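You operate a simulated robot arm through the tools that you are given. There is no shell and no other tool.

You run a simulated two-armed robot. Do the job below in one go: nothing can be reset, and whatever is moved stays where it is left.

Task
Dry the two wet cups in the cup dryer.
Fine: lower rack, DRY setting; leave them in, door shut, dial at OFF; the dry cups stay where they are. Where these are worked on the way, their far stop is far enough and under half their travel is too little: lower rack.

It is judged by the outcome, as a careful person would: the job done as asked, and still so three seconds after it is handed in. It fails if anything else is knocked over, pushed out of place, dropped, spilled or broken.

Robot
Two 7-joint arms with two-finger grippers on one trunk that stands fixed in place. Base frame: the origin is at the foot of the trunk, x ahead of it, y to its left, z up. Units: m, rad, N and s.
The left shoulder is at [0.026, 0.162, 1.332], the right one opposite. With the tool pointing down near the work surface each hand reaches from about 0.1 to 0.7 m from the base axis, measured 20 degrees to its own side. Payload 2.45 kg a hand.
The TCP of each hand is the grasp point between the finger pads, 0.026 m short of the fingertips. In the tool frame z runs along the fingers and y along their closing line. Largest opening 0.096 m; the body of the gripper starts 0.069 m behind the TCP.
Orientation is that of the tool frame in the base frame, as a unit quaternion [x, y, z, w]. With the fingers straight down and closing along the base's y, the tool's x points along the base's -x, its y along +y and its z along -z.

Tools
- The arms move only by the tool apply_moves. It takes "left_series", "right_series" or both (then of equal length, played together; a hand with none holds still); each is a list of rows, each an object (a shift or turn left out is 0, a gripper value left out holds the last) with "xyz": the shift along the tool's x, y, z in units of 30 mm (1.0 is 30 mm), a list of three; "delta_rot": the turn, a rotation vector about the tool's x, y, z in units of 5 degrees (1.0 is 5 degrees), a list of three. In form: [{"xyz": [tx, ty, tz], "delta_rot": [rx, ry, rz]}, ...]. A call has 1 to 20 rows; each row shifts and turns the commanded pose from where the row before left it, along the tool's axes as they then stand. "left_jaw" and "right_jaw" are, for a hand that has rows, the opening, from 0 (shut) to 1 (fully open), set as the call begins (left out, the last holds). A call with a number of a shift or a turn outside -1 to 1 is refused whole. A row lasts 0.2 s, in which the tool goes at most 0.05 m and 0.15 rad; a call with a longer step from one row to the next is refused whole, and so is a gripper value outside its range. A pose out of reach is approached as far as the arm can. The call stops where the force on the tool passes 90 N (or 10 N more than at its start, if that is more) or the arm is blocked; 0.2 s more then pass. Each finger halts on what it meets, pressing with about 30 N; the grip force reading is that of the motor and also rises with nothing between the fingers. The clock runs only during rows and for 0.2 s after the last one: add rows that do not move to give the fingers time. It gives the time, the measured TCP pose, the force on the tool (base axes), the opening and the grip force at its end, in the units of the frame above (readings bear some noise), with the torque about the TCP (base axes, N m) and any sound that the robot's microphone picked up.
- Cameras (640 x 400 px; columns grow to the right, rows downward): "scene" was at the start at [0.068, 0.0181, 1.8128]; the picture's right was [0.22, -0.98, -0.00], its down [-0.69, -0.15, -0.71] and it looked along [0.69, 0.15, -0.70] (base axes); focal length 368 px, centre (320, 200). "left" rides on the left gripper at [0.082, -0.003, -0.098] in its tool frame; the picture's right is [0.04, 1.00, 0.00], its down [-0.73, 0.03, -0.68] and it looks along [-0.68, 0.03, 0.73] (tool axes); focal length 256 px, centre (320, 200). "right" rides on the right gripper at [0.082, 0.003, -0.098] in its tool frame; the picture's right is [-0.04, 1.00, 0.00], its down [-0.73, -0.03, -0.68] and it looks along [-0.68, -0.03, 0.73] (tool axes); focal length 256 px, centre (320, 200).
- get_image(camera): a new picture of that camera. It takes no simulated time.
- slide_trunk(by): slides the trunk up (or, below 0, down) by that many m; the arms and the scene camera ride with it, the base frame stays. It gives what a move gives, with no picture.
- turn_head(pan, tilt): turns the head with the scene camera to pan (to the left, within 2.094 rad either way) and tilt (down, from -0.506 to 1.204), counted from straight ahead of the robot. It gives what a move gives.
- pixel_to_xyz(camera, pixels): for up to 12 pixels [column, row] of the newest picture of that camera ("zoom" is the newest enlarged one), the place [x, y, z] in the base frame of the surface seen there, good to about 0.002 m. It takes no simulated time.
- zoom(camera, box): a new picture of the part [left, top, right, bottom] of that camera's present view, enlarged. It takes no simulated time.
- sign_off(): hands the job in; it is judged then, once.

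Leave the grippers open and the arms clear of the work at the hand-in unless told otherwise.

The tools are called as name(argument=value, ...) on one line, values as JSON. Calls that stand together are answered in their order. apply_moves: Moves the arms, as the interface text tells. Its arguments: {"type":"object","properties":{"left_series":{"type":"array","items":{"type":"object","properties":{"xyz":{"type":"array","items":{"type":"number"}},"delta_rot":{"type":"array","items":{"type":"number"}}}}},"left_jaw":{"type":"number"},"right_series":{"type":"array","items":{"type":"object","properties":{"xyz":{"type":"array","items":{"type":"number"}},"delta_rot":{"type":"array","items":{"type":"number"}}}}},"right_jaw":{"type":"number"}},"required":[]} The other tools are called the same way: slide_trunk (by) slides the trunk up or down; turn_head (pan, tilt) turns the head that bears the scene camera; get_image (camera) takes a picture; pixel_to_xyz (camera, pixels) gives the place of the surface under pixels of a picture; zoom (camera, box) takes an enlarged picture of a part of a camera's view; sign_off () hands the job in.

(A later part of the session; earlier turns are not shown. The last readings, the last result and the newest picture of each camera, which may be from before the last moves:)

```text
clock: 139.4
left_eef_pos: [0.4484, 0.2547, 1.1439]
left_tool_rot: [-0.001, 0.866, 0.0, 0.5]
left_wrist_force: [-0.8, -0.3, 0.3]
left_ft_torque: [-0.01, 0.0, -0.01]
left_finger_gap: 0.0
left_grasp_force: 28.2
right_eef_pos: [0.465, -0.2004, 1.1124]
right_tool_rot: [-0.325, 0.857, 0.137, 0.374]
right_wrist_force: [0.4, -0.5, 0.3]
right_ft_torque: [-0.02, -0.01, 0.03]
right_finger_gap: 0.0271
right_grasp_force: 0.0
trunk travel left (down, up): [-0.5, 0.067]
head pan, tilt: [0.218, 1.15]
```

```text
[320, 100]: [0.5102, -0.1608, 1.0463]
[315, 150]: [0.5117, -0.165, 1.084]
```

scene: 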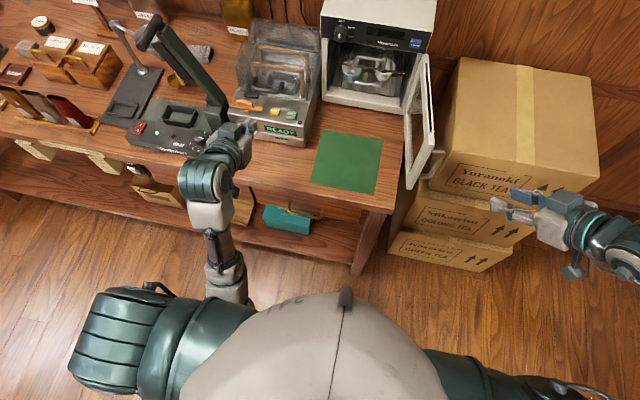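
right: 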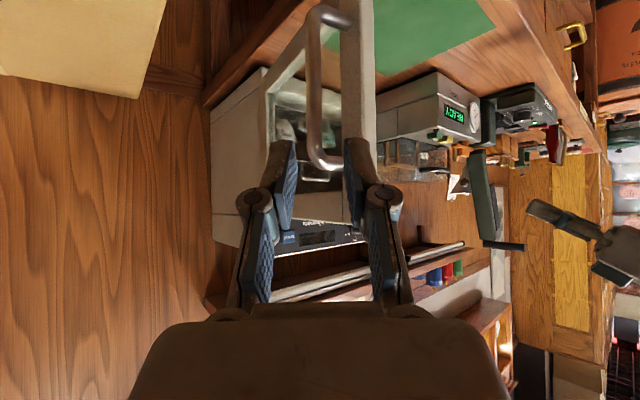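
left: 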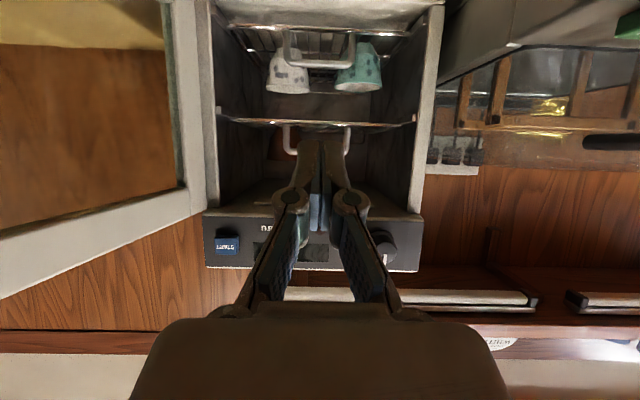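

The bar is about 4 mm to the right of the hand's centre line. I'll correct that and advance 84 mm along the tool axis.

apply_moves(right_series=[{"xyz": [0, -0.14, 0.5]}, {"xyz": [0, 0, 0.6]}, {"xyz": [0, 0, 0.6]}, {"xyz": [0, 0, 0.6]}, {"xyz": [0, 0, 0.5]}, {}])

zoom(camera="right", box=[220, 20, 420, 240])

```text
clock: 140.8
left_eef_pos: [0.4474, 0.2544, 1.1445]
left_tool_rot: [-0.001, 0.866, 0.001, 0.5]
left_wrist_force: [-0.3, 0.2, 0.1]
left_ft_torque: [0.01, 0.0, 0.01]
left_finger_gap: 0.0002
left_grasp_force: 28.0
right_eef_pos: [0.5126, -0.1643, 1.0545]
right_tool_rot: [-0.325, 0.858, 0.136, 0.374]
right_wrist_force: [-1.2, 0.4, 1.1]
right_ft_torque: [-0.01, 0.0, 0.01]
right_finger_gap: 0.0271
right_grasp_force: 0.0
trunk travel left (down, up): [-0.5, 0.067]
head pan, tilt: [0.218, 1.15]
```

```text
1.82 times, centred on (320, 130) of right
```

zoom: 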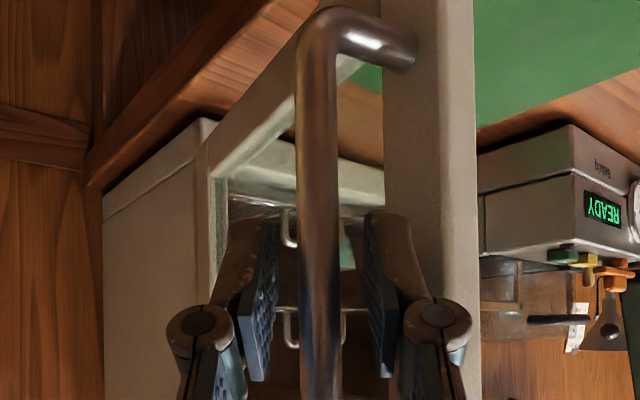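

The bar is centred between the fingers. I'll close on it.

apply_moves(right_jaw=0, right_series=[{}, {}, {}])

```text
clock: 141.6
left_eef_pos: [0.4486, 0.2555, 1.1439]
left_tool_rot: [-0.001, 0.866, 0.001, 0.5]
left_wrist_force: [-0.1, -0.8, 0.1]
left_ft_torque: [0.03, 0.01, -0.02]
left_finger_gap: 0.0001
left_grasp_force: 28.0
right_eef_pos: [0.5137, -0.1645, 1.0545]
right_tool_rot: [-0.325, 0.858, 0.136, 0.374]
right_wrist_force: [-2.0, -1.2, -0.2]
right_ft_torque: [-0.02, -0.01, 0.05]
right_finger_gap: 0.0109
right_grasp_force: 38.0
trunk travel left (down, up): [-0.5, 0.067]
head pan, tilt: [0.218, 1.15]
```

Gripped. I'll swing the door back along its arc, first from 97° to about 70°.

apply_moves(right_series=[{"xyz": [-0.15, 0.418, 0.155]}, {"xyz": [-0.15, 0.418, 0.155]}, {"xyz": [-0.283, 0.569, 0.294]}, {"xyz": [-0.283, 0.569, 0.294]}, {"xyz": [-0.346, 0.49, 0.362]}, {"xyz": [-0.346, 0.49, 0.362]}, {}])

get_image(camera="scene")

```text
clock: 143.2
left_eef_pos: [0.4494, 0.2576, 1.1438]
left_tool_rot: [-0.001, 0.866, 0.0, 0.501]
left_wrist_force: [0.3, -0.1, -0.1]
left_ft_torque: [-0.02, 0.0, 0.0]
left_finger_gap: 0.0001
left_grasp_force: 28.6
right_eef_pos: [0.506, -0.0511, 1.0541]
right_tool_rot: [-0.326, 0.858, 0.137, 0.372]
right_wrist_force: [-17.0, 2.4, -18.7]
right_ft_torque: [0.25, 0.07, 0.14]
right_finger_gap: 0.0107
right_grasp_force: 37.6
trunk travel left (down, up): [-0.5, 0.067]
head pan, tilt: [0.218, 1.15]
```

```text
taken
```

scene: 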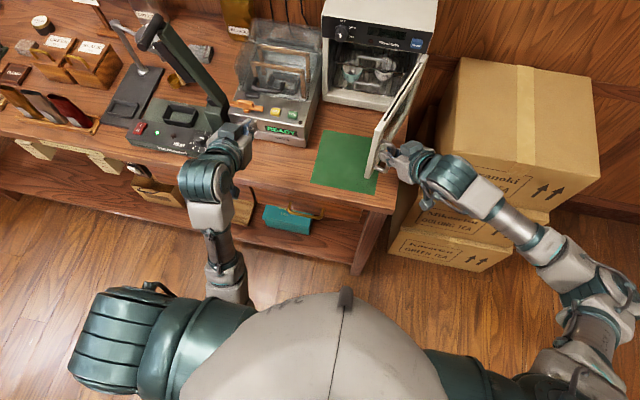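

The door follows exactly. Continuing from 70° to 40°.

apply_moves(right_series=[{"xyz": [-0.398, 0.393, 0.419]}, {"xyz": [-0.398, 0.393, 0.419]}, {"xyz": [-0.438, 0.29, 0.463]}, {"xyz": [-0.438, 0.29, 0.463]}, {"xyz": [-0.466, 0.173, 0.494]}, {"xyz": [-0.466, 0.173, 0.494]}, {}])

get_image(camera="scene")

```text
clock: 144.8
left_eef_pos: [0.4486, 0.2593, 1.1431]
left_tool_rot: [-0.002, 0.866, -0.001, 0.5]
left_wrist_force: [-0.2, 0.0, -0.4]
left_ft_torque: [0.0, 0.02, 0.02]
left_finger_gap: 0.0001
left_grasp_force: 28.8
right_eef_pos: [0.5594, 0.0663, 1.0538]
right_tool_rot: [-0.328, 0.858, 0.136, 0.372]
right_wrist_force: [-17.4, 14.8, -16.2]
right_ft_torque: [0.22, 0.4, 0.1]
right_finger_gap: 0.0103
right_grasp_force: 37.9
trunk travel left (down, up): [-0.5, 0.067]
head pan, tilt: [0.218, 1.15]
```

```text
taken
```

scene: 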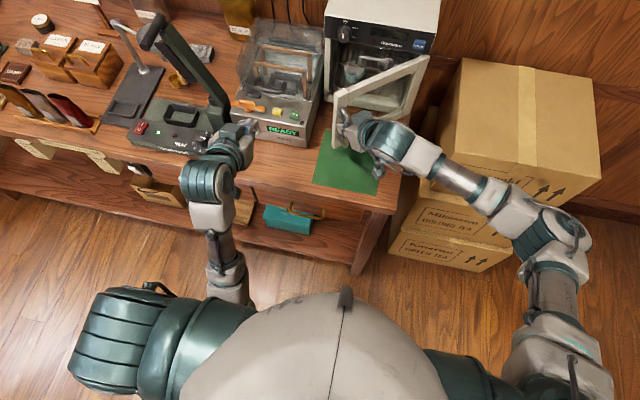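

40° left. I'll carry on to about 10° while turning the hand back towards straight ahead.

apply_moves(right_series=[{"xyz": [-0.474, 0.086, 0.505], "delta_rot": [0.565, 0, 0.53]}, {"xyz": [-0.478, 0.073, 0.509], "delta_rot": [0.565, 0, 0.53]}, {"xyz": [-0.477, 0.061, 0.508], "delta_rot": [0.565, 0, 0.53]}, {"xyz": [-0.477, 0.043, 0.508], "delta_rot": [0.565, 0, 0.53]}, {"xyz": [-0.48, 0.031, 0.511], "delta_rot": [0.565, 0, 0.53]}, {"xyz": [-0.479, 0.02, 0.51], "delta_rot": [0.565, 0, 0.53]}, {}])

get_image(camera="scene")

```text
clock: 146.4
left_eef_pos: [0.4486, 0.2588, 1.1424]
left_tool_rot: [-0.001, 0.866, -0.001, 0.5]
left_wrist_force: [0.1, 0.4, -0.6]
left_ft_torque: [0.02, 0.02, 0.01]
left_finger_gap: 0.0
left_grasp_force: 28.2
right_eef_pos: [0.659, 0.1376, 1.0545]
right_tool_rot: [-0.146, 0.905, 0.058, 0.395]
right_wrist_force: [-3.3, 10.6, -4.6]
right_ft_torque: [0.38, 0.03, 0.1]
right_finger_gap: 0.0105
right_grasp_force: 37.8
trunk travel left (down, up): [-0.5, 0.067]
head pan, tilt: [0.218, 1.15]
```

```text
taken
```

scene: 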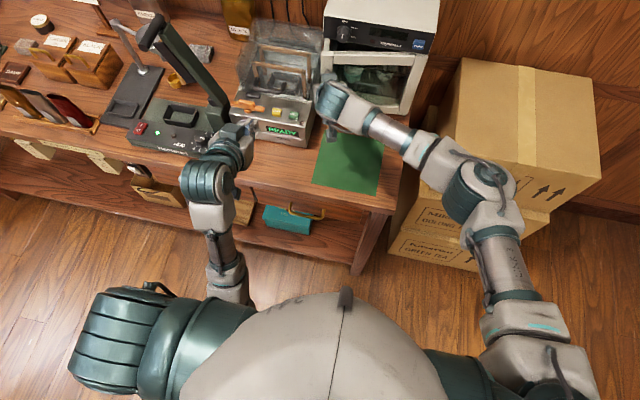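

About 10° left, forces small. I'll close the last part.

apply_moves(right_series=[{"xyz": [-0.479, 0.004, 0.511], "delta_rot": [0.565, 0, 0.53]}, {"xyz": [-0.3, -0.005, 0.32], "delta_rot": [0.36, 0, 0.34]}, {"xyz": [-0.18, -0.004, 0.192], "delta_rot": [0.2, 0, 0.19]}, {}])

get_image(camera="scene")

get_image(camera="right")

```text
clock: 147.4
left_eef_pos: [0.4492, 0.2594, 1.1436]
left_tool_rot: [-0.001, 0.866, -0.002, 0.5]
left_wrist_force: [-0.6, 0.5, 0.0]
left_ft_torque: [0.03, -0.03, -0.03]
left_finger_gap: 0.0002
left_grasp_force: 28.1
right_eef_pos: [0.7001, 0.15, 1.0547]
right_tool_rot: [-0.085, 0.913, 0.032, 0.399]
right_wrist_force: [0.4, 9.7, 9.2]
right_ft_torque: [0.41, -0.1, 0.02]
right_finger_gap: 0.0108
right_grasp_force: 37.6
trunk travel left (down, up): [-0.5, 0.067]
head pan, tilt: [0.218, 1.15]
```

```text
taken
```

scene: 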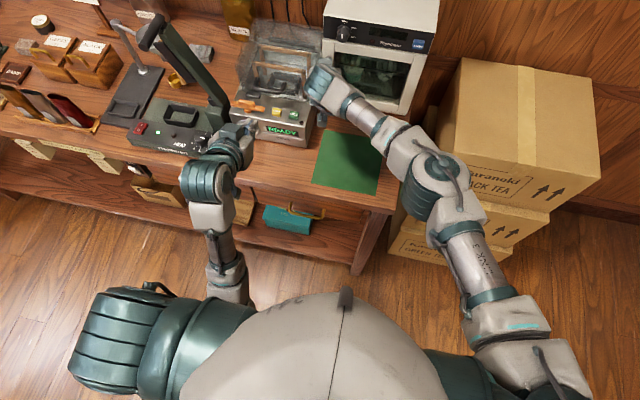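

```text
taken
```

right: 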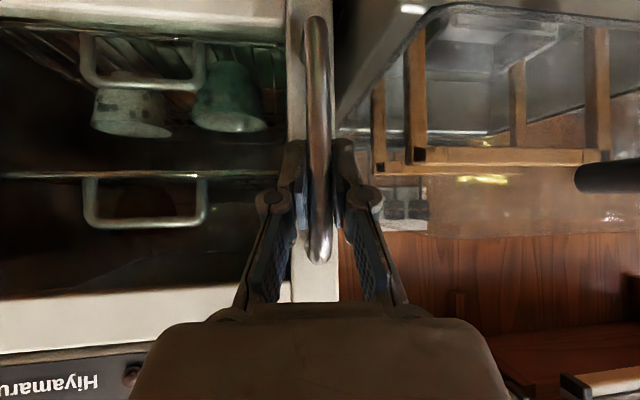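

The handle reads (0.7001,0.150), the same as when it was shut at first. I'll press 5 mm further to be sure the door is seated.

apply_moves(right_series=[{"xyz": [-0.114, 0, 0.121]}, {}])

```text
clock: 148.0
left_eef_pos: [0.4473, 0.2586, 1.1443]
left_tool_rot: [-0.001, 0.866, 0.0, 0.501]
left_wrist_force: [0.5, -0.5, -0.8]
left_ft_torque: [-0.03, -0.01, 0.01]
left_finger_gap: 0.0001
left_grasp_force: 28.4
right_eef_pos: [0.7033, 0.1502, 1.0559]
right_tool_rot: [-0.085, 0.912, 0.032, 0.399]
right_wrist_force: [-8.4, 6.9, 12.1]
right_ft_torque: [0.27, 0.46, -0.05]
right_finger_gap: 0.0105
right_grasp_force: 37.8
trunk travel left (down, up): [-0.5, 0.067]
head pan, tilt: [0.218, 1.15]
```

Door is seated (light resistance). I'll open the right fingers slightly (0.22) and back straight off.

apply_moves(right_jaw=0.22, right_series=[{}, {}, {"xyz": [0.4, -0.02, -0.426]}, {"xyz": [0.45, -0.02, -0.48]}, {"xyz": [0.45, -0.02, -0.48]}, {"xyz": [0.45, -0.02, -0.48]}, {"xyz": [0.45, -0.02, -0.48]}, {}])

get_image(camera="right")

get_image(camera="scene")

```text
clock: 149.8
left_eef_pos: [0.4497, 0.257, 1.1433]
left_tool_rot: [-0.001, 0.866, -0.001, 0.5]
left_wrist_force: [-0.4, 0.9, 0.0]
left_ft_torque: [0.0, -0.02, 0.02]
left_finger_gap: 0.0
left_grasp_force: 28.5
right_eef_pos: [0.6113, 0.1275, 1.0541]
right_tool_rot: [-0.086, 0.913, 0.033, 0.398]
right_wrist_force: [0.5, 0.1, 0.9]
right_ft_torque: [-0.01, 0.0, -0.02]
right_finger_gap: 0.0209
right_grasp_force: 0.1
trunk travel left (down, up): [-0.5, 0.067]
head pan, tilt: [0.218, 1.15]
```

```text
taken
```

right: 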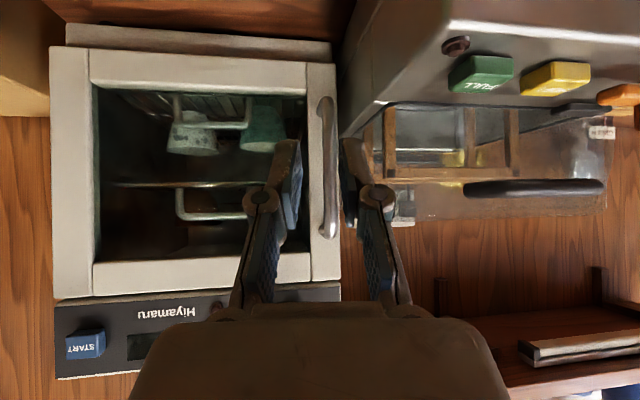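

```text
taken
```

scene: 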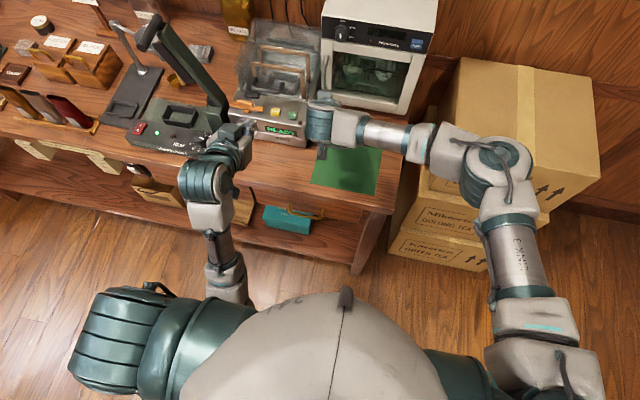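

The door is shut with both cups visible inside. Next is the dial (left hand) and START (right hand). I'll draw the right hand back and right, out of the dial's way.

apply_moves(right_jaw=0, right_series=[{"xyz": [0.12, -0.797, -0.819]}, {"xyz": [0.12, -0.797, -0.819]}, {"xyz": [0.12, -0.797, -0.819]}, {"xyz": [0.12, -0.797, -0.819]}, {"xyz": [0.12, -0.797, -0.819]}, {"xyz": [0.12, -0.797, -0.819]}, {"xyz": [0.12, -0.797, -0.819]}, {}])

turn_head(pan=0.1, tilt=0.75)

get_image(camera="scene")

get_image(camera="right")

```text
clock: 151.6
left_eef_pos: [0.4503, 0.2547, 1.143]
left_tool_rot: [-0.001, 0.866, 0.0, 0.5]
left_wrist_force: [0.4, -0.1, 0.4]
left_ft_torque: [-0.01, -0.02, -0.01]
left_finger_gap: 0.0001
left_grasp_force: 28.9
right_eef_pos: [0.4993, -0.0635, 1.1546]
right_tool_rot: [-0.084, 0.913, 0.033, 0.398]
right_wrist_force: [0.2, -0.2, 0.7]
right_ft_torque: [0.0, 0.02, -0.03]
right_finger_gap: 0.0001
right_grasp_force: 28.8
trunk travel left (down, up): [-0.5, 0.067]
head pan, tilt: [0.218, 1.15]
```

```text
clock: 152.5
left_eef_pos: [0.4499, 0.2566, 1.1445]
left_tool_rot: [0.0, 0.866, 0.0, 0.5]
left_wrist_force: [-0.6, 0.4, 0.4]
left_ft_torque: [-0.01, 0.0, -0.03]
left_finger_gap: 0.0
left_grasp_force: 28.4
right_eef_pos: [0.4976, -0.062, 1.1557]
right_tool_rot: [-0.084, 0.913, 0.032, 0.398]
right_wrist_force: [0.9, -0.1, 0.4]
right_ft_torque: [0.01, 0.02, 0.04]
right_finger_gap: 0.0
right_grasp_force: 28.4
trunk travel left (down, up): [-0.5, 0.067]
head pan, tilt: [0.099, 0.75]
```

```text
taken
```

scene: 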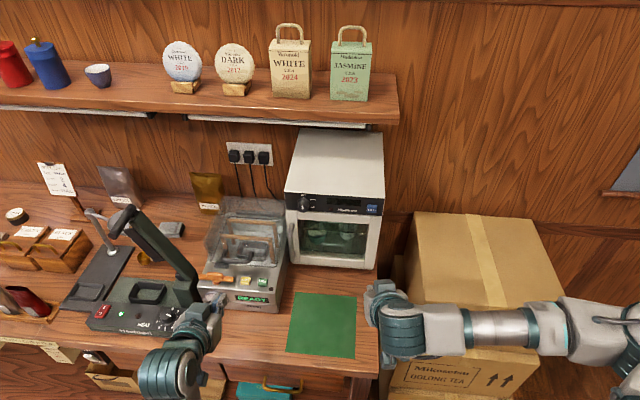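

```text
taken
```

right: 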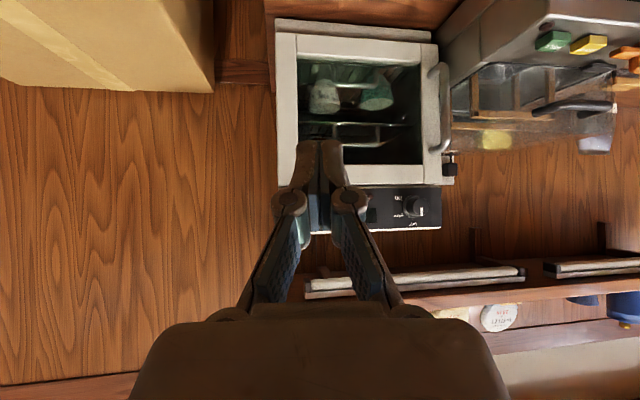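

The right camera sees the dial at about (413,207). I'll zoom on it and measure.

zoom(camera="right", box=[365, 180, 445, 235])

pixel_to_xyz(camera="zoom", pixels=[[385, 210], [385, 150], [385, 275], [320, 210], [445, 210], [400, 330], [250, 210], [500, 210], [300, 280], [270, 140], [380, 200], [390, 250]])

zoom(camera="scene", box=[280, 180, 390, 280])

pixel_to_xyz(camera="zoom", pixels=[[140, 120], [125, 110], [155, 115], [500, 162], [545, 172], [530, 160], [530, 150], [200, 115]])

```text
7.27 times, centred on (405, 208) of right
```

zoom: 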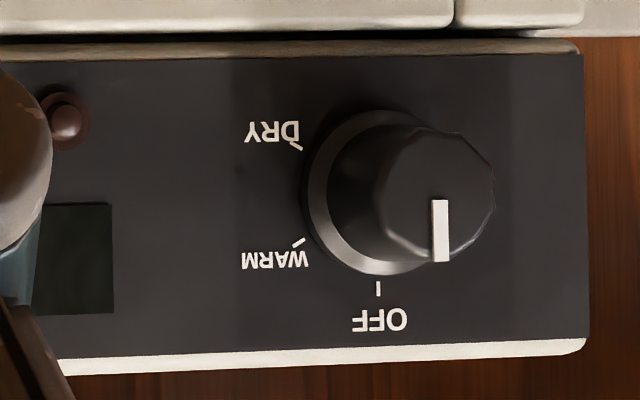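

```text
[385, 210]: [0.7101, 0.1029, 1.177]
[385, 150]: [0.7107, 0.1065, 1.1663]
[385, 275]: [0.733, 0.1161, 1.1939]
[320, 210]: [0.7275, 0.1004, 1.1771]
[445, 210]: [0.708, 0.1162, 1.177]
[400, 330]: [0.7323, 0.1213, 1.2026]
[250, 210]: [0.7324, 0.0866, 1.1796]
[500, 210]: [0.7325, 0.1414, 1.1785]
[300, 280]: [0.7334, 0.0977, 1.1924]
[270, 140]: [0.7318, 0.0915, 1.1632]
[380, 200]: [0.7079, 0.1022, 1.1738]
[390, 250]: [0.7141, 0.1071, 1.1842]
```

```text
4.00 times, centred on (335, 230) of scene
```

zoom: 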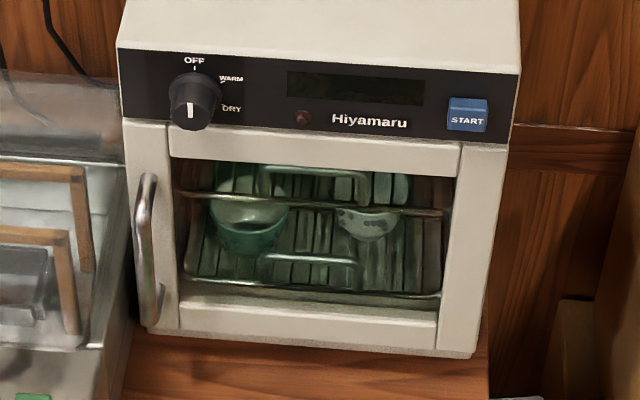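

```text
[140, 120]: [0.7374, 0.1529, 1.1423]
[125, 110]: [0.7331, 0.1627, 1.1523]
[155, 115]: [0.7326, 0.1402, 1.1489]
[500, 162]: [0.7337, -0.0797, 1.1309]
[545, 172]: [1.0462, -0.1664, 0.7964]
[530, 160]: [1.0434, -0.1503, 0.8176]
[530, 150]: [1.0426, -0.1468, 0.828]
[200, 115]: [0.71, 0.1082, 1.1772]
```

Dial axis ≈ (y 0.1145, z 1.1745), face at x≈0.709, panel at 0.7325; WARM is at 60° and DRY at 120° clockwise from OFF. I'll also measure the START button at zoom (467,113).

pixel_to_xyz(camera="zoom", pixels=[[467, 112], [452, 100], [484, 104], [466, 103], [468, 127], [304, 118], [190, 110], [175, 100], [213, 100], [145, 180], [145, 290]])

```text
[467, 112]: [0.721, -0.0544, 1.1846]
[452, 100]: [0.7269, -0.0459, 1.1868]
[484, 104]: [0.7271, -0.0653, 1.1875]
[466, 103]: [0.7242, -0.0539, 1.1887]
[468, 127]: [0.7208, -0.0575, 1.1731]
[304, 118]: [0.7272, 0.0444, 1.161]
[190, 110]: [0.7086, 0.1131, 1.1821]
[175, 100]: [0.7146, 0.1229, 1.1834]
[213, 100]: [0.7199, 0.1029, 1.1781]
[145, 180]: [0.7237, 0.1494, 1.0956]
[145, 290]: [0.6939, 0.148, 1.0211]
```

START's face is at (0.721,−0.0555,1.18). Now I'll bring the left hand forward to (0.55,0.157,1.17) and pitch it level, pointing straight at the panel.

apply_moves(left_series=[{"xyz": [-0.507, -0.667, 0.477]}, {"xyz": [-0.507, -0.667, 0.477]}, {"xyz": [-0.507, -0.667, 0.477]}, {"xyz": [-0.507, -0.667, 0.477]}, {"xyz": [-0.507, -0.667, 0.477]}, {"delta_rot": [0, -1, 0]}, {"delta_rot": [0, -1, 0]}, {"delta_rot": [0, -1, 0]}, {"delta_rot": [0, -1, 0]}, {"delta_rot": [0, -1, 0]}, {"delta_rot": [0, -1, 0]}, {}])

get_image(camera="scene")

```text
clock: 155.1
left_eef_pos: [0.5486, 0.1564, 1.173]
left_tool_rot: [0.0, 0.707, -0.001, 0.707]
left_wrist_force: [0.4, -0.3, -0.7]
left_ft_torque: [-0.02, -0.04, -0.02]
left_finger_gap: 0.0
left_grasp_force: 28.8
right_eef_pos: [0.4987, -0.0624, 1.1567]
right_tool_rot: [-0.084, 0.913, 0.033, 0.399]
right_wrist_force: [0.1, 1.2, 0.7]
right_ft_torque: [-0.01, -0.01, 0.0]
right_finger_gap: 0.0003
right_grasp_force: 28.5
trunk travel left (down, up): [-0.5, 0.067]
head pan, tilt: [0.099, 0.75]
```

```text
taken
```

scene: 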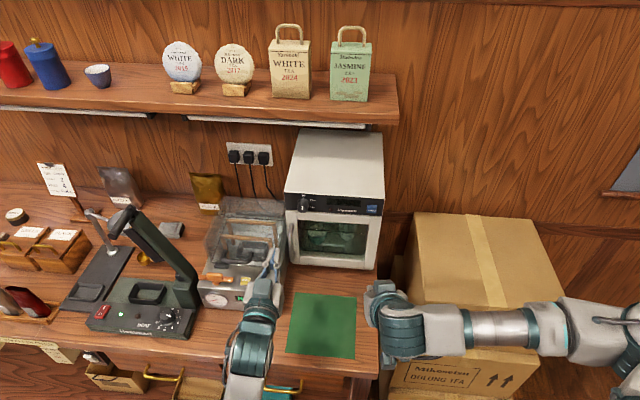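

Level and pointing at the panel. Now roll −60° with the jaw at 0.5, ready to grip the dial.

apply_moves(left_jaw=0.5, left_series=[{"delta_rot": [0, 0, -1]}, {"delta_rot": [0, 0, -1]}, {"delta_rot": [0, 0, -1]}, {"delta_rot": [0, 0, -1]}, {"delta_rot": [0, 0, -1]}, {"delta_rot": [0, 0, -1]}, {"delta_rot": [0, 0, -1]}, {"delta_rot": [0, 0, -1]}, {"delta_rot": [0, 0, -1]}, {"delta_rot": [0, 0, -1]}, {"delta_rot": [0, 0, -1]}, {"delta_rot": [0, 0, -1]}, {}])

get_image(camera="scene")

get_image(camera="left")

```text
clock: 157.9
left_eef_pos: [0.5486, 0.1597, 1.1723]
left_tool_rot: [-0.349, 0.615, -0.348, 0.615]
left_wrist_force: [-0.7, 0.3, -0.7]
left_ft_torque: [-0.04, 0.02, 0.0]
left_finger_gap: 0.048
left_grasp_force: 0.0
right_eef_pos: [0.498, -0.0637, 1.1549]
right_tool_rot: [-0.084, 0.913, 0.033, 0.398]
right_wrist_force: [-0.8, -0.1, -0.7]
right_ft_torque: [0.01, 0.02, -0.01]
right_finger_gap: 0.0001
right_grasp_force: 28.4
trunk travel left (down, up): [-0.5, 0.067]
head pan, tilt: [0.099, 0.75]
```

```text
taken
```

scene: 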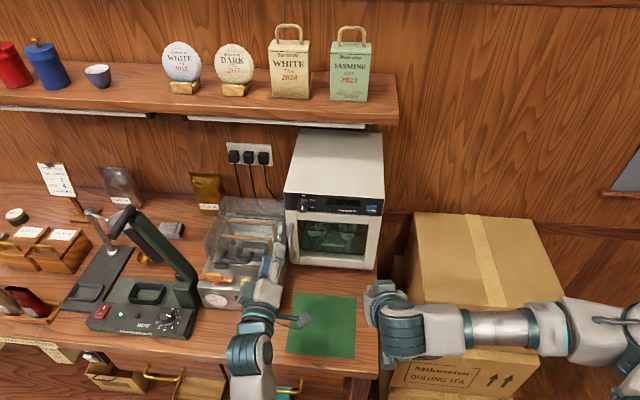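

```text
taken
```

left: 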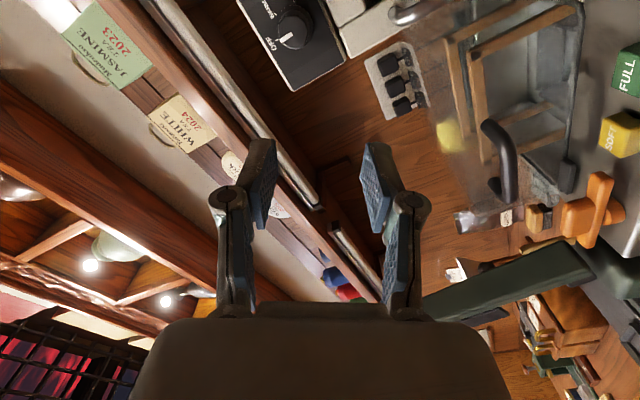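

Roll is done. Now I'll align with the dial axis at (0.62, 0.1145, 1.1745).

apply_moves(left_series=[{"xyz": [0.317, -0.204, 0.595]}, {"xyz": [0.317, -0.204, 0.595]}, {"xyz": [0.317, -0.204, 0.595]}, {"xyz": [0.317, -0.204, 0.595]}, {}])

get_image(camera="left")

get_image(camera="right")

```text
clock: 159.1
left_eef_pos: [0.6198, 0.1195, 1.164]
left_tool_rot: [-0.35, 0.62, -0.339, 0.614]
left_wrist_force: [-0.4, -0.1, 0.6]
left_ft_torque: [0.0, 0.0, -0.01]
left_finger_gap: 0.0481
left_grasp_force: 0.0
right_eef_pos: [0.4991, -0.0634, 1.1565]
right_tool_rot: [-0.084, 0.913, 0.032, 0.399]
right_wrist_force: [0.5, -0.4, 0.5]
right_ft_torque: [-0.01, 0.01, 0.01]
right_finger_gap: 0.0
right_grasp_force: 28.7
trunk travel left (down, up): [-0.5, 0.067]
head pan, tilt: [0.099, 0.75]
```

```text
taken
```

left: 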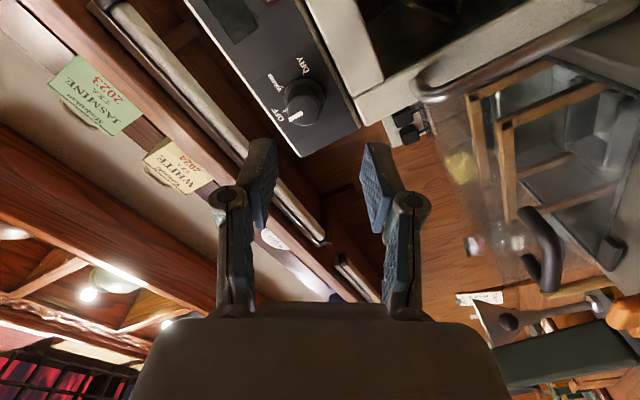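

```text
taken
```

right: 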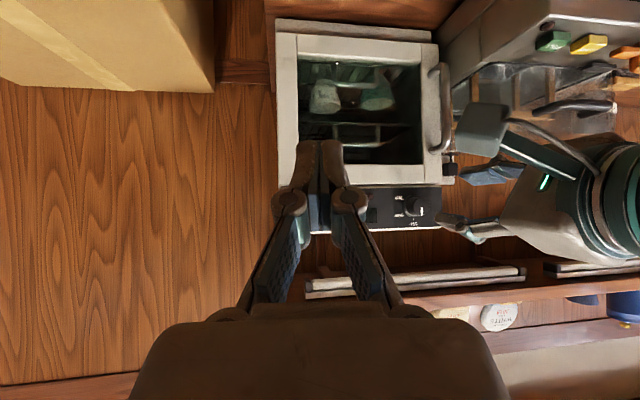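

The hand reads (0.620,0.1195,1.164), about 5 mm left and 10 mm low of the axis. I'll let it settle a moment and read again.

apply_moves(left_series=[{}, {}, {}])

```text
clock: 159.9
left_eef_pos: [0.6195, 0.12, 1.1667]
left_tool_rot: [-0.349, 0.619, -0.339, 0.616]
left_wrist_force: [-0.9, -0.1, -0.2]
left_ft_torque: [0.02, -0.03, -0.01]
left_finger_gap: 0.0479
left_grasp_force: 0.0
right_eef_pos: [0.4978, -0.0625, 1.1549]
right_tool_rot: [-0.084, 0.913, 0.033, 0.399]
right_wrist_force: [0.8, 0.4, 0.3]
right_ft_torque: [0.01, 0.02, -0.01]
right_finger_gap: 0.0001
right_grasp_force: 27.9
trunk travel left (down, up): [-0.5, 0.067]
head pan, tilt: [0.099, 0.75]
```

I'll command a correction of −5.5 mm in y and +8 mm in z.

apply_moves(left_series=[{"xyz": [0.03, -0.317, 0]}, {}, {}])

get_image(camera="left")

```text
clock: 160.7
left_eef_pos: [0.6199, 0.1168, 1.1753]
left_tool_rot: [-0.348, 0.62, -0.338, 0.617]
left_wrist_force: [-0.5, 0.1, 0.2]
left_ft_torque: [-0.04, -0.01, 0.01]
left_finger_gap: 0.0481
left_grasp_force: 0.0
right_eef_pos: [0.4983, -0.0628, 1.1538]
right_tool_rot: [-0.084, 0.913, 0.033, 0.399]
right_wrist_force: [-0.1, -0.3, 0.3]
right_ft_torque: [-0.01, 0.04, 0.0]
right_finger_gap: 0.0
right_grasp_force: 28.5
trunk travel left (down, up): [-0.5, 0.067]
head pan, tilt: [0.099, 0.75]
```

```text
taken
```

left: 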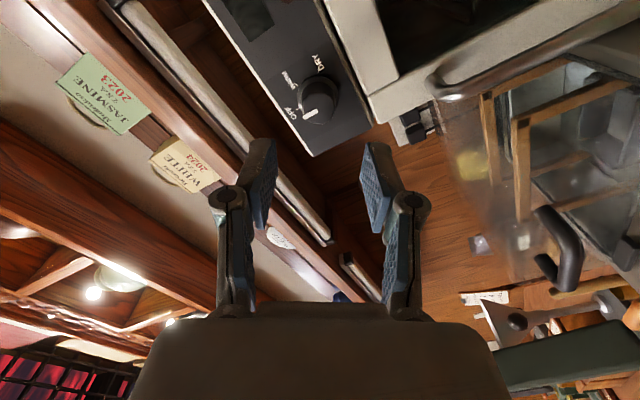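

The dial now appears at (318,100), near the middle column. I'll measure it from this camera to check alignment.

zoom(camera="left", box=[270, 50, 370, 150])

pixel_to_xyz(camera="left", pixels=[[318, 100], [305, 100], [331, 100], [318, 88], [318, 113], [308, 110], [328, 110]])

```text
4.00 times, centred on (320, 100) of left
```

zoom: 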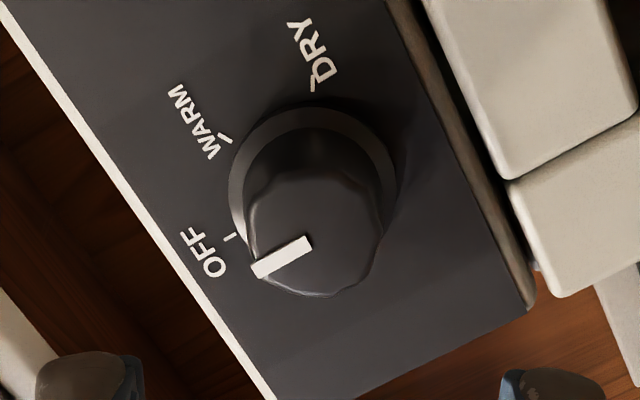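

```text
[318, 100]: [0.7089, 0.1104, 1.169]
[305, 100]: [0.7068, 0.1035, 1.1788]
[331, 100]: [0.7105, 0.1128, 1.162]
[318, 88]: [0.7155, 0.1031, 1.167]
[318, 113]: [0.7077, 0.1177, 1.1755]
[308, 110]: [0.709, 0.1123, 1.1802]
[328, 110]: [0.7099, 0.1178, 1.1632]
```

The knob's face centre is (0.709,0.115,1.1735); the hand is within 2 mm of its axis. I'll advance to x≈0.699 so the pads surround the knob, not its skirt.

apply_moves(left_series=[{"xyz": [0.02, -0.008, 0.658]}, {"xyz": [0.02, -0.008, 0.658]}, {"xyz": [0.02, -0.008, 0.658]}, {"xyz": [0.02, -0.008, 0.658]}, {}, {}])

get_image(camera="left")

zoom(camera="scene", box=[240, 160, 400, 280])

```text
clock: 162.1
left_eef_pos: [0.701, 0.1239, 1.1761]
left_tool_rot: [-0.349, 0.616, -0.334, 0.622]
left_wrist_force: [-5.4, -3.7, -0.7]
left_ft_torque: [0.01, -0.04, -0.13]
left_finger_gap: 0.0577
left_grasp_force: 1.6
right_eef_pos: [0.4982, -0.0618, 1.1549]
right_tool_rot: [-0.084, 0.913, 0.032, 0.398]
right_wrist_force: [-0.7, 0.7, -0.4]
right_ft_torque: [-0.01, -0.01, 0.01]
right_finger_gap: 0.0
right_grasp_force: 28.7
trunk travel left (down, up): [-0.5, 0.067]
head pan, tilt: [0.099, 0.75]
```

```text
taken
```

left: 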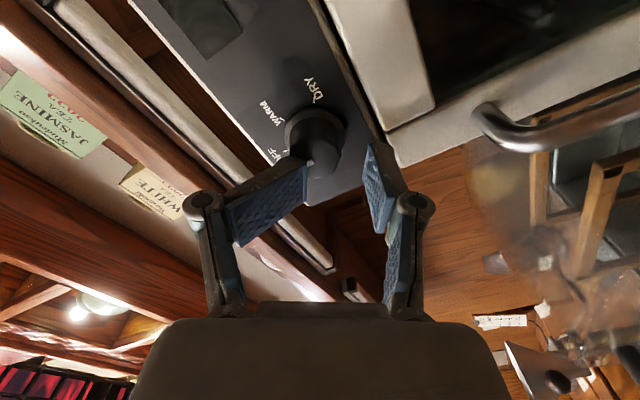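

```text
3.33 times, centred on (320, 220) of scene
```

zoom: 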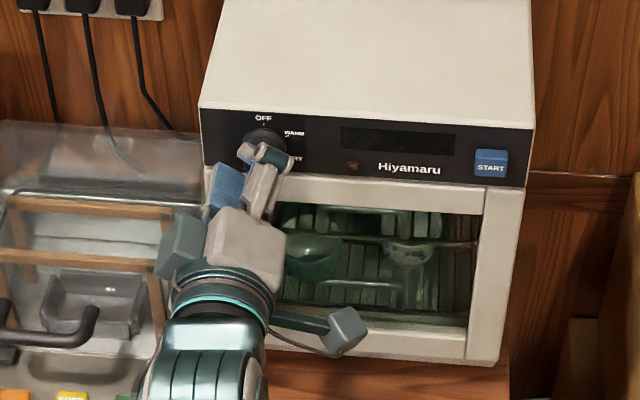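

The hand drifted 9 mm left and one finger bumped the knob lightly (5 N). The −60° roll seems to be at a wrist limit. I'll back straight off and check the dial.

apply_moves(left_series=[{"xyz": [0, 0, -0.6]}, {"xyz": [0, 0, -0.7]}, {"xyz": [0, 0, -0.7]}, {"xyz": [0, 0, -0.7]}, {}])

zoom(camera="scene", box=[240, 160, 400, 280])

zoom(camera="right", box=[365, 180, 445, 235])

```text
clock: 163.3
left_eef_pos: [0.6208, 0.1158, 1.1816]
left_tool_rot: [-0.347, 0.615, -0.34, 0.622]
left_wrist_force: [-0.4, 0.2, -0.5]
left_ft_torque: [-0.01, 0.01, 0.03]
left_finger_gap: 0.0482
left_grasp_force: 0.0
right_eef_pos: [0.4984, -0.0632, 1.1539]
right_tool_rot: [-0.085, 0.913, 0.033, 0.398]
right_wrist_force: [0.2, 0.1, -0.1]
right_ft_torque: [0.01, -0.02, 0.03]
right_finger_gap: 0.0
right_grasp_force: 28.3
trunk travel left (down, up): [-0.5, 0.067]
head pan, tilt: [0.099, 0.75]
```

```text
3.33 times, centred on (320, 220) of scene
```

zoom: 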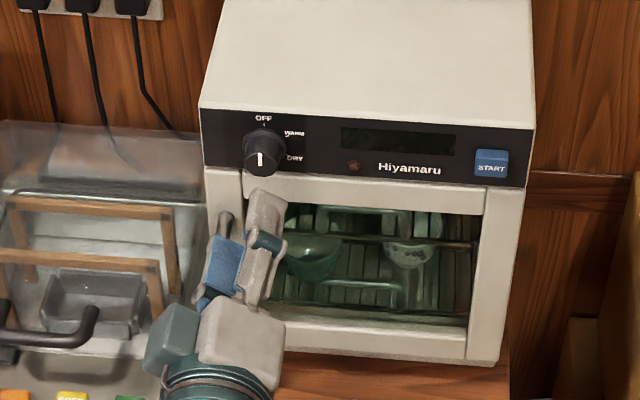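

```text
7.27 times, centred on (405, 208) of right
```

zoom: 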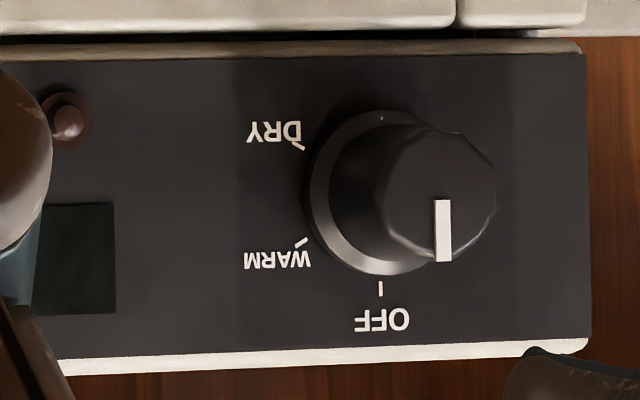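

No harm done: dial still at OFF. I'll roll the left hand back by 60° to neutral and see whether it tracks properly there.

apply_moves(left_series=[{"delta_rot": [0, 0, 1]}, {"delta_rot": [0, 0, 1]}, {"delta_rot": [0, 0, 1]}, {"delta_rot": [0, 0, 1]}, {"delta_rot": [0, 0, 1]}, {"delta_rot": [0, 0, 1]}, {"delta_rot": [0, 0, 1]}, {"delta_rot": [0, 0, 1]}, {"delta_rot": [0, 0, 1]}, {"delta_rot": [0, 0, 1]}, {"delta_rot": [0, 0, 1]}, {"delta_rot": [0, 0, 1]}, {}])

get_image(camera="scene")

```text
clock: 166.1
left_eef_pos: [0.6195, 0.1022, 1.1834]
left_tool_rot: [0.0, 0.707, 0.0, 0.707]
left_wrist_force: [-0.4, -0.7, -0.6]
left_ft_torque: [-0.02, 0.01, 0.01]
left_finger_gap: 0.048
left_grasp_force: 0.0
right_eef_pos: [0.4976, -0.0624, 1.155]
right_tool_rot: [-0.084, 0.913, 0.033, 0.399]
right_wrist_force: [0.0, -0.1, 0.8]
right_ft_torque: [-0.01, -0.03, -0.01]
right_finger_gap: 0.0
right_grasp_force: 29.0
trunk travel left (down, up): [-0.5, 0.067]
head pan, tilt: [0.099, 0.75]
```

```text
taken
```

scene: 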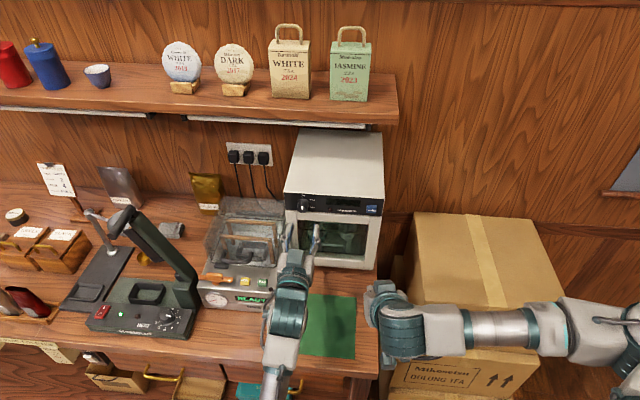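

At neutral roll the hand tracks exactly. I'll test positive roll: +60° first, in free air.

apply_moves(left_series=[{"delta_rot": [0, 0, 1]}, {"delta_rot": [0, 0, 1]}, {"delta_rot": [0, 0, 1]}, {"delta_rot": [0, 0, 1]}, {"delta_rot": [0, 0, 1]}, {"delta_rot": [0, 0, 1]}, {"delta_rot": [0, 0, 1]}, {"delta_rot": [0, 0, 1]}, {"delta_rot": [0, 0, 1]}, {"delta_rot": [0, 0, 1]}, {"delta_rot": [0, 0, 1]}, {"delta_rot": [0, 0, 1]}, {}])

```text
clock: 168.9
left_eef_pos: [0.619, 0.1023, 1.1837]
left_tool_rot: [0.353, 0.613, 0.353, 0.612]
left_wrist_force: [0.6, 0.1, 0.2]
left_ft_torque: [0.01, 0.0, -0.02]
left_finger_gap: 0.0478
left_grasp_force: 0.0
right_eef_pos: [0.499, -0.0626, 1.1544]
right_tool_rot: [-0.084, 0.913, 0.033, 0.398]
right_wrist_force: [-0.8, -0.5, -0.5]
right_ft_torque: [-0.02, 0.0, -0.01]
right_finger_gap: 0.0002
right_grasp_force: 28.5
trunk travel left (down, up): [-0.5, 0.067]
head pan, tilt: [0.099, 0.75]
```

At +60° it tracks exactly. I'll go on to +120°.

apply_moves(left_series=[{"delta_rot": [0, 0, 1]}, {"delta_rot": [0, 0, 1]}, {"delta_rot": [0, 0, 1]}, {"delta_rot": [0, 0, 1]}, {"delta_rot": [0, 0, 1]}, {"delta_rot": [0, 0, 1]}, {"delta_rot": [0, 0, 1]}, {"delta_rot": [0, 0, 1]}, {"delta_rot": [0, 0, 1]}, {"delta_rot": [0, 0, 1]}, {"delta_rot": [0, 0, 1]}, {"delta_rot": [0, 0, 1]}, {}])

get_image(camera="scene")

```text
clock: 171.7
left_eef_pos: [0.619, 0.103, 1.1835]
left_tool_rot: [0.612, 0.353, 0.613, 0.354]
left_wrist_force: [0.2, 0.0, 0.1]
left_ft_torque: [0.0, 0.0, -0.02]
left_finger_gap: 0.048
left_grasp_force: 0.1
right_eef_pos: [0.4983, -0.0626, 1.1553]
right_tool_rot: [-0.085, 0.913, 0.033, 0.399]
right_wrist_force: [0.0, -0.9, 0.0]
right_ft_torque: [0.03, -0.04, -0.04]
right_finger_gap: 0.0
right_grasp_force: 28.7
trunk travel left (down, up): [-0.5, 0.067]
head pan, tilt: [0.099, 0.75]
```

```text
taken
```

scene: 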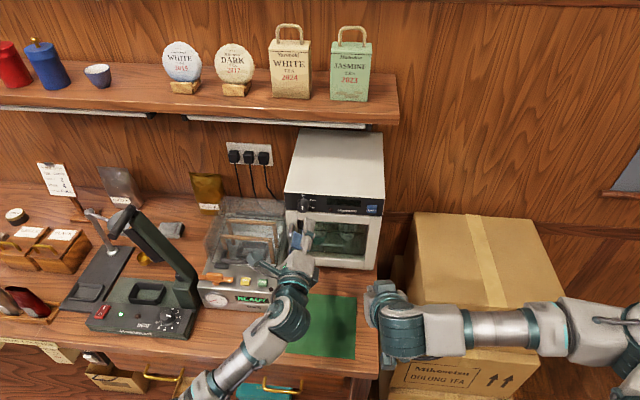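

The wrist rolls freely from 0 to +120°. So I'll return to roll 0, grip the knob there and turn it +120°.

apply_moves(left_series=[{"delta_rot": [0, 0, -1]}, {"delta_rot": [0, 0, -1]}, {"delta_rot": [0, 0, -1]}, {"delta_rot": [0, 0, -1]}, {"delta_rot": [0, 0, -1]}, {"delta_rot": [0, 0, -1]}, {"delta_rot": [0, 0, -1]}, {"delta_rot": [0, 0, -1]}, {"delta_rot": [0, 0, -1]}, {"delta_rot": [0, 0, -1]}, {"delta_rot": [0, 0, -1]}, {"delta_rot": [0, 0, -1]}, {"delta_rot": [0, 0, -1]}, {"delta_rot": [0, 0, -1]}, {"delta_rot": [0, 0, -1]}, {"delta_rot": [0, 0, -1]}, {"delta_rot": [0, 0, -1]}, {"delta_rot": [0, 0, -1]}, {"delta_rot": [0, 0, -1]}, {"delta_rot": [0, 0, -1]}])

apply_moves(left_series=[{"delta_rot": [0, 0, -1]}, {"delta_rot": [0, 0, -1]}, {"delta_rot": [0, 0, -1]}, {"delta_rot": [0, 0, -1]}, {"xyz": [0.32, 0.42, 0]}, {}, {}])

get_image(camera="left")

```text
clock: 175.9
left_eef_pos: [0.6192, 0.1022, 1.1834]
left_tool_rot: [0.122, 0.697, 0.122, 0.696]
left_wrist_force: [-0.4, 0.2, -0.9]
left_ft_torque: [0.01, 0.0, 0.01]
left_finger_gap: 0.0482
left_grasp_force: 0.0
right_eef_pos: [0.4988, -0.0627, 1.1549]
right_tool_rot: [-0.084, 0.913, 0.033, 0.398]
right_wrist_force: [-1.0, -0.4, -0.4]
right_ft_torque: [-0.01, 0.01, 0.0]
right_finger_gap: 0.0
right_grasp_force: 28.7
trunk travel left (down, up): [-0.5, 0.067]
head pan, tilt: [0.099, 0.75]
```

```text
clock: 177.5
left_eef_pos: [0.6191, 0.1133, 1.1728]
left_tool_rot: [0.0, 0.707, 0.001, 0.707]
left_wrist_force: [-0.2, 0.0, -0.4]
left_ft_torque: [0.02, -0.01, 0.0]
left_finger_gap: 0.0477
left_grasp_force: 0.1
right_eef_pos: [0.498, -0.0621, 1.1555]
right_tool_rot: [-0.085, 0.913, 0.033, 0.398]
right_wrist_force: [0.8, -0.7, -0.7]
right_ft_torque: [-0.02, -0.01, 0.0]
right_finger_gap: 0.0001
right_grasp_force: 28.4
trunk travel left (down, up): [-0.5, 0.067]
head pan, tilt: [0.099, 0.75]
```

```text
taken
```

left: 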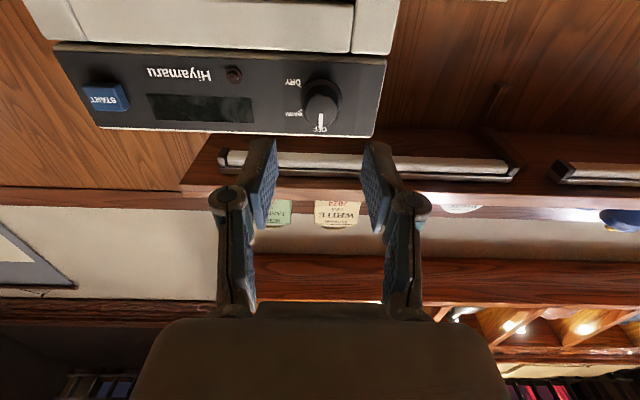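

Aligned at (0.619,0.1133,1.1728), roll 0. I'll measure the knob's face edges once more from here.

zoom(camera="left", box=[270, 60, 370, 150])

pixel_to_xyz(camera="zoom", pixels=[[320, 200], [265, 200], [375, 200], [320, 150], [320, 255], [290, 240], [350, 240], [325, 290]])

```text
4.44 times, centred on (320, 105) of left
```

zoom: 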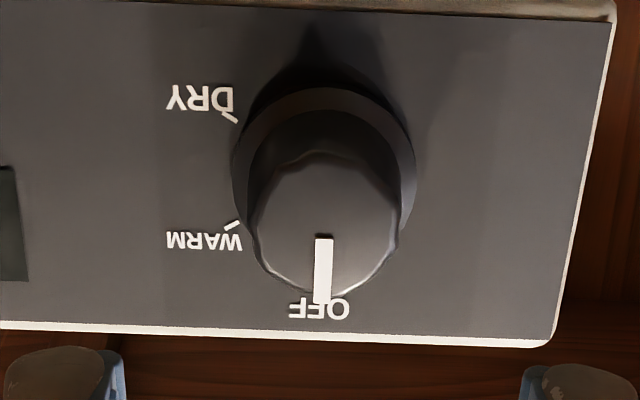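

```text
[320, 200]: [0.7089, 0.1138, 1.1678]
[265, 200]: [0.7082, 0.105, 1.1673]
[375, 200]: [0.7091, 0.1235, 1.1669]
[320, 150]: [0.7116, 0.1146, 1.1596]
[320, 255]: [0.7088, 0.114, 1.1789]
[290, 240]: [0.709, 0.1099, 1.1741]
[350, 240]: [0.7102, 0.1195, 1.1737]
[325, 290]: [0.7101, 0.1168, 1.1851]
```

Knob centre ≈(0.115,1.1735). I'll correct 1.5 mm and advance to x≈0.699 around the knob.

apply_moves(left_series=[{"xyz": [-0.02, 0.05, 0.5]}, {"xyz": [0, 0, 0.7]}, {"xyz": [0, 0, 0.7]}, {"xyz": [0, 0, 0.5]}, {"xyz": [0, 0, 0.25]}, {}])

zoom(camera="left", box=[220, 60, 420, 240])

zoom(camera="scene", box=[260, 170, 400, 270])

```text
clock: 178.9
left_eef_pos: [0.6984, 0.1159, 1.1737]
left_tool_rot: [-0.001, 0.707, 0.001, 0.707]
left_wrist_force: [0.0, 0.0, 0.0]
left_ft_torque: [0.0, -0.02, -0.01]
left_finger_gap: 0.0483
left_grasp_force: 0.1
right_eef_pos: [0.4984, -0.0628, 1.1556]
right_tool_rot: [-0.084, 0.913, 0.033, 0.398]
right_wrist_force: [0.5, -0.1, -0.1]
right_ft_torque: [-0.02, 0.0, 0.0]
right_finger_gap: 0.0
right_grasp_force: 28.9
trunk travel left (down, up): [-0.5, 0.067]
head pan, tilt: [0.099, 0.75]
```

```text
2.22 times, centred on (320, 150) of left
```

zoom: 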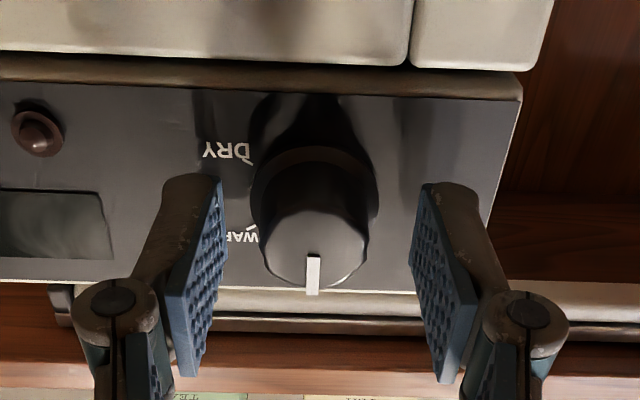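

```text
4.00 times, centred on (330, 220) of scene
```

zoom: 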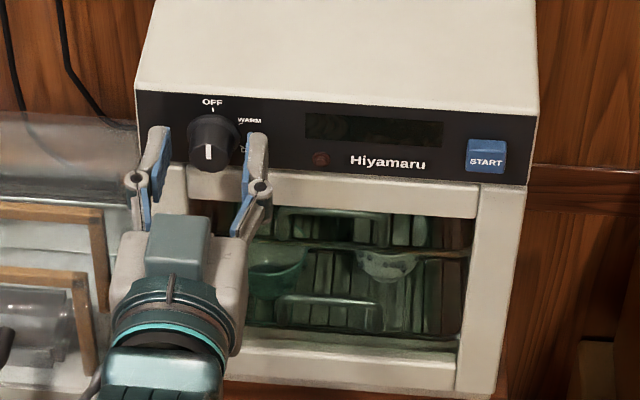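

The knob is centred between the fingers, no force. I'll close on it.

apply_moves(left_jaw=0, left_series=[{}, {}, {}])

zoom(camera="left", box=[220, 60, 420, 240])

```text
clock: 179.7
left_eef_pos: [0.6985, 0.1154, 1.174]
left_tool_rot: [0.0, 0.708, 0.0, 0.706]
left_wrist_force: [-3.2, -4.7, -1.6]
left_ft_torque: [0.03, -0.06, -0.1]
left_finger_gap: 0.0297
left_grasp_force: 45.2
right_eef_pos: [0.4969, -0.0633, 1.1554]
right_tool_rot: [-0.084, 0.913, 0.033, 0.399]
right_wrist_force: [0.1, 0.0, -0.9]
right_ft_torque: [-0.01, 0.01, -0.01]
right_finger_gap: 0.0002
right_grasp_force: 28.5
trunk travel left (down, up): [-0.5, 0.067]
head pan, tilt: [0.099, 0.75]
```

```text
2.22 times, centred on (320, 150) of left
```

zoom: 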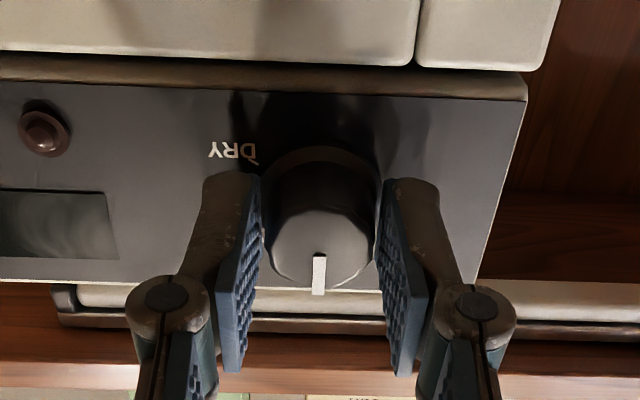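

Gripped (29.7 mm). I'll turn clockwise 30° first and check that the pointer follows.

apply_moves(left_series=[{"delta_rot": [0, 0, 1]}, {"delta_rot": [0, 0, 1]}, {"delta_rot": [0, 0, 1]}, {"delta_rot": [0, 0, 1]}, {"delta_rot": [0, 0, 1]}, {"delta_rot": [0, 0, 1]}, {}])

zoom(camera="scene", box=[270, 175, 370, 245])

zoom(camera="left", box=[220, 60, 420, 240])

```text
clock: 181.3
left_eef_pos: [0.6985, 0.1151, 1.1743]
left_tool_rot: [0.184, 0.683, 0.183, 0.683]
left_wrist_force: [-2.0, -9.7, -4.8]
left_ft_torque: [0.01, -0.35, -0.55]
left_finger_gap: 0.0299
left_grasp_force: 45.0
right_eef_pos: [0.5002, -0.0639, 1.1549]
right_tool_rot: [-0.084, 0.913, 0.034, 0.397]
right_wrist_force: [0.5, 0.8, 0.7]
right_ft_torque: [0.02, -0.02, -0.01]
right_finger_gap: 0.0001
right_grasp_force: 28.7
trunk travel left (down, up): [-0.5, 0.067]
head pan, tilt: [0.099, 0.75]
```

```text
5.71 times, centred on (320, 210) of scene
```

zoom: 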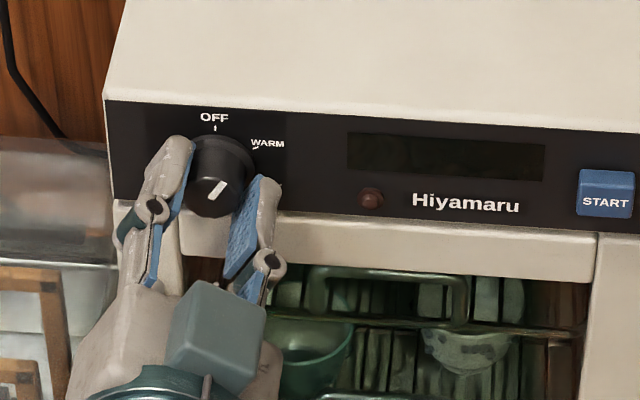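

```text
2.22 times, centred on (320, 150) of left
```

zoom: 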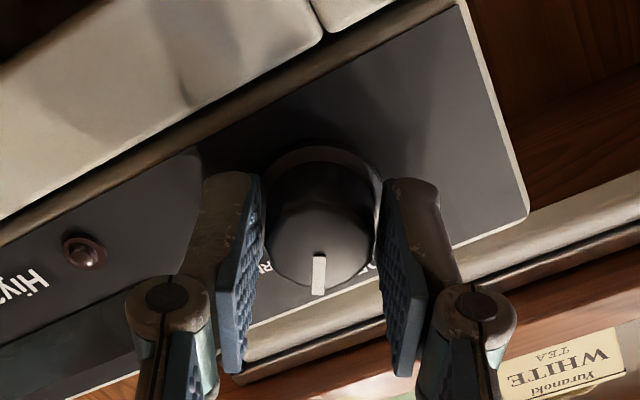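

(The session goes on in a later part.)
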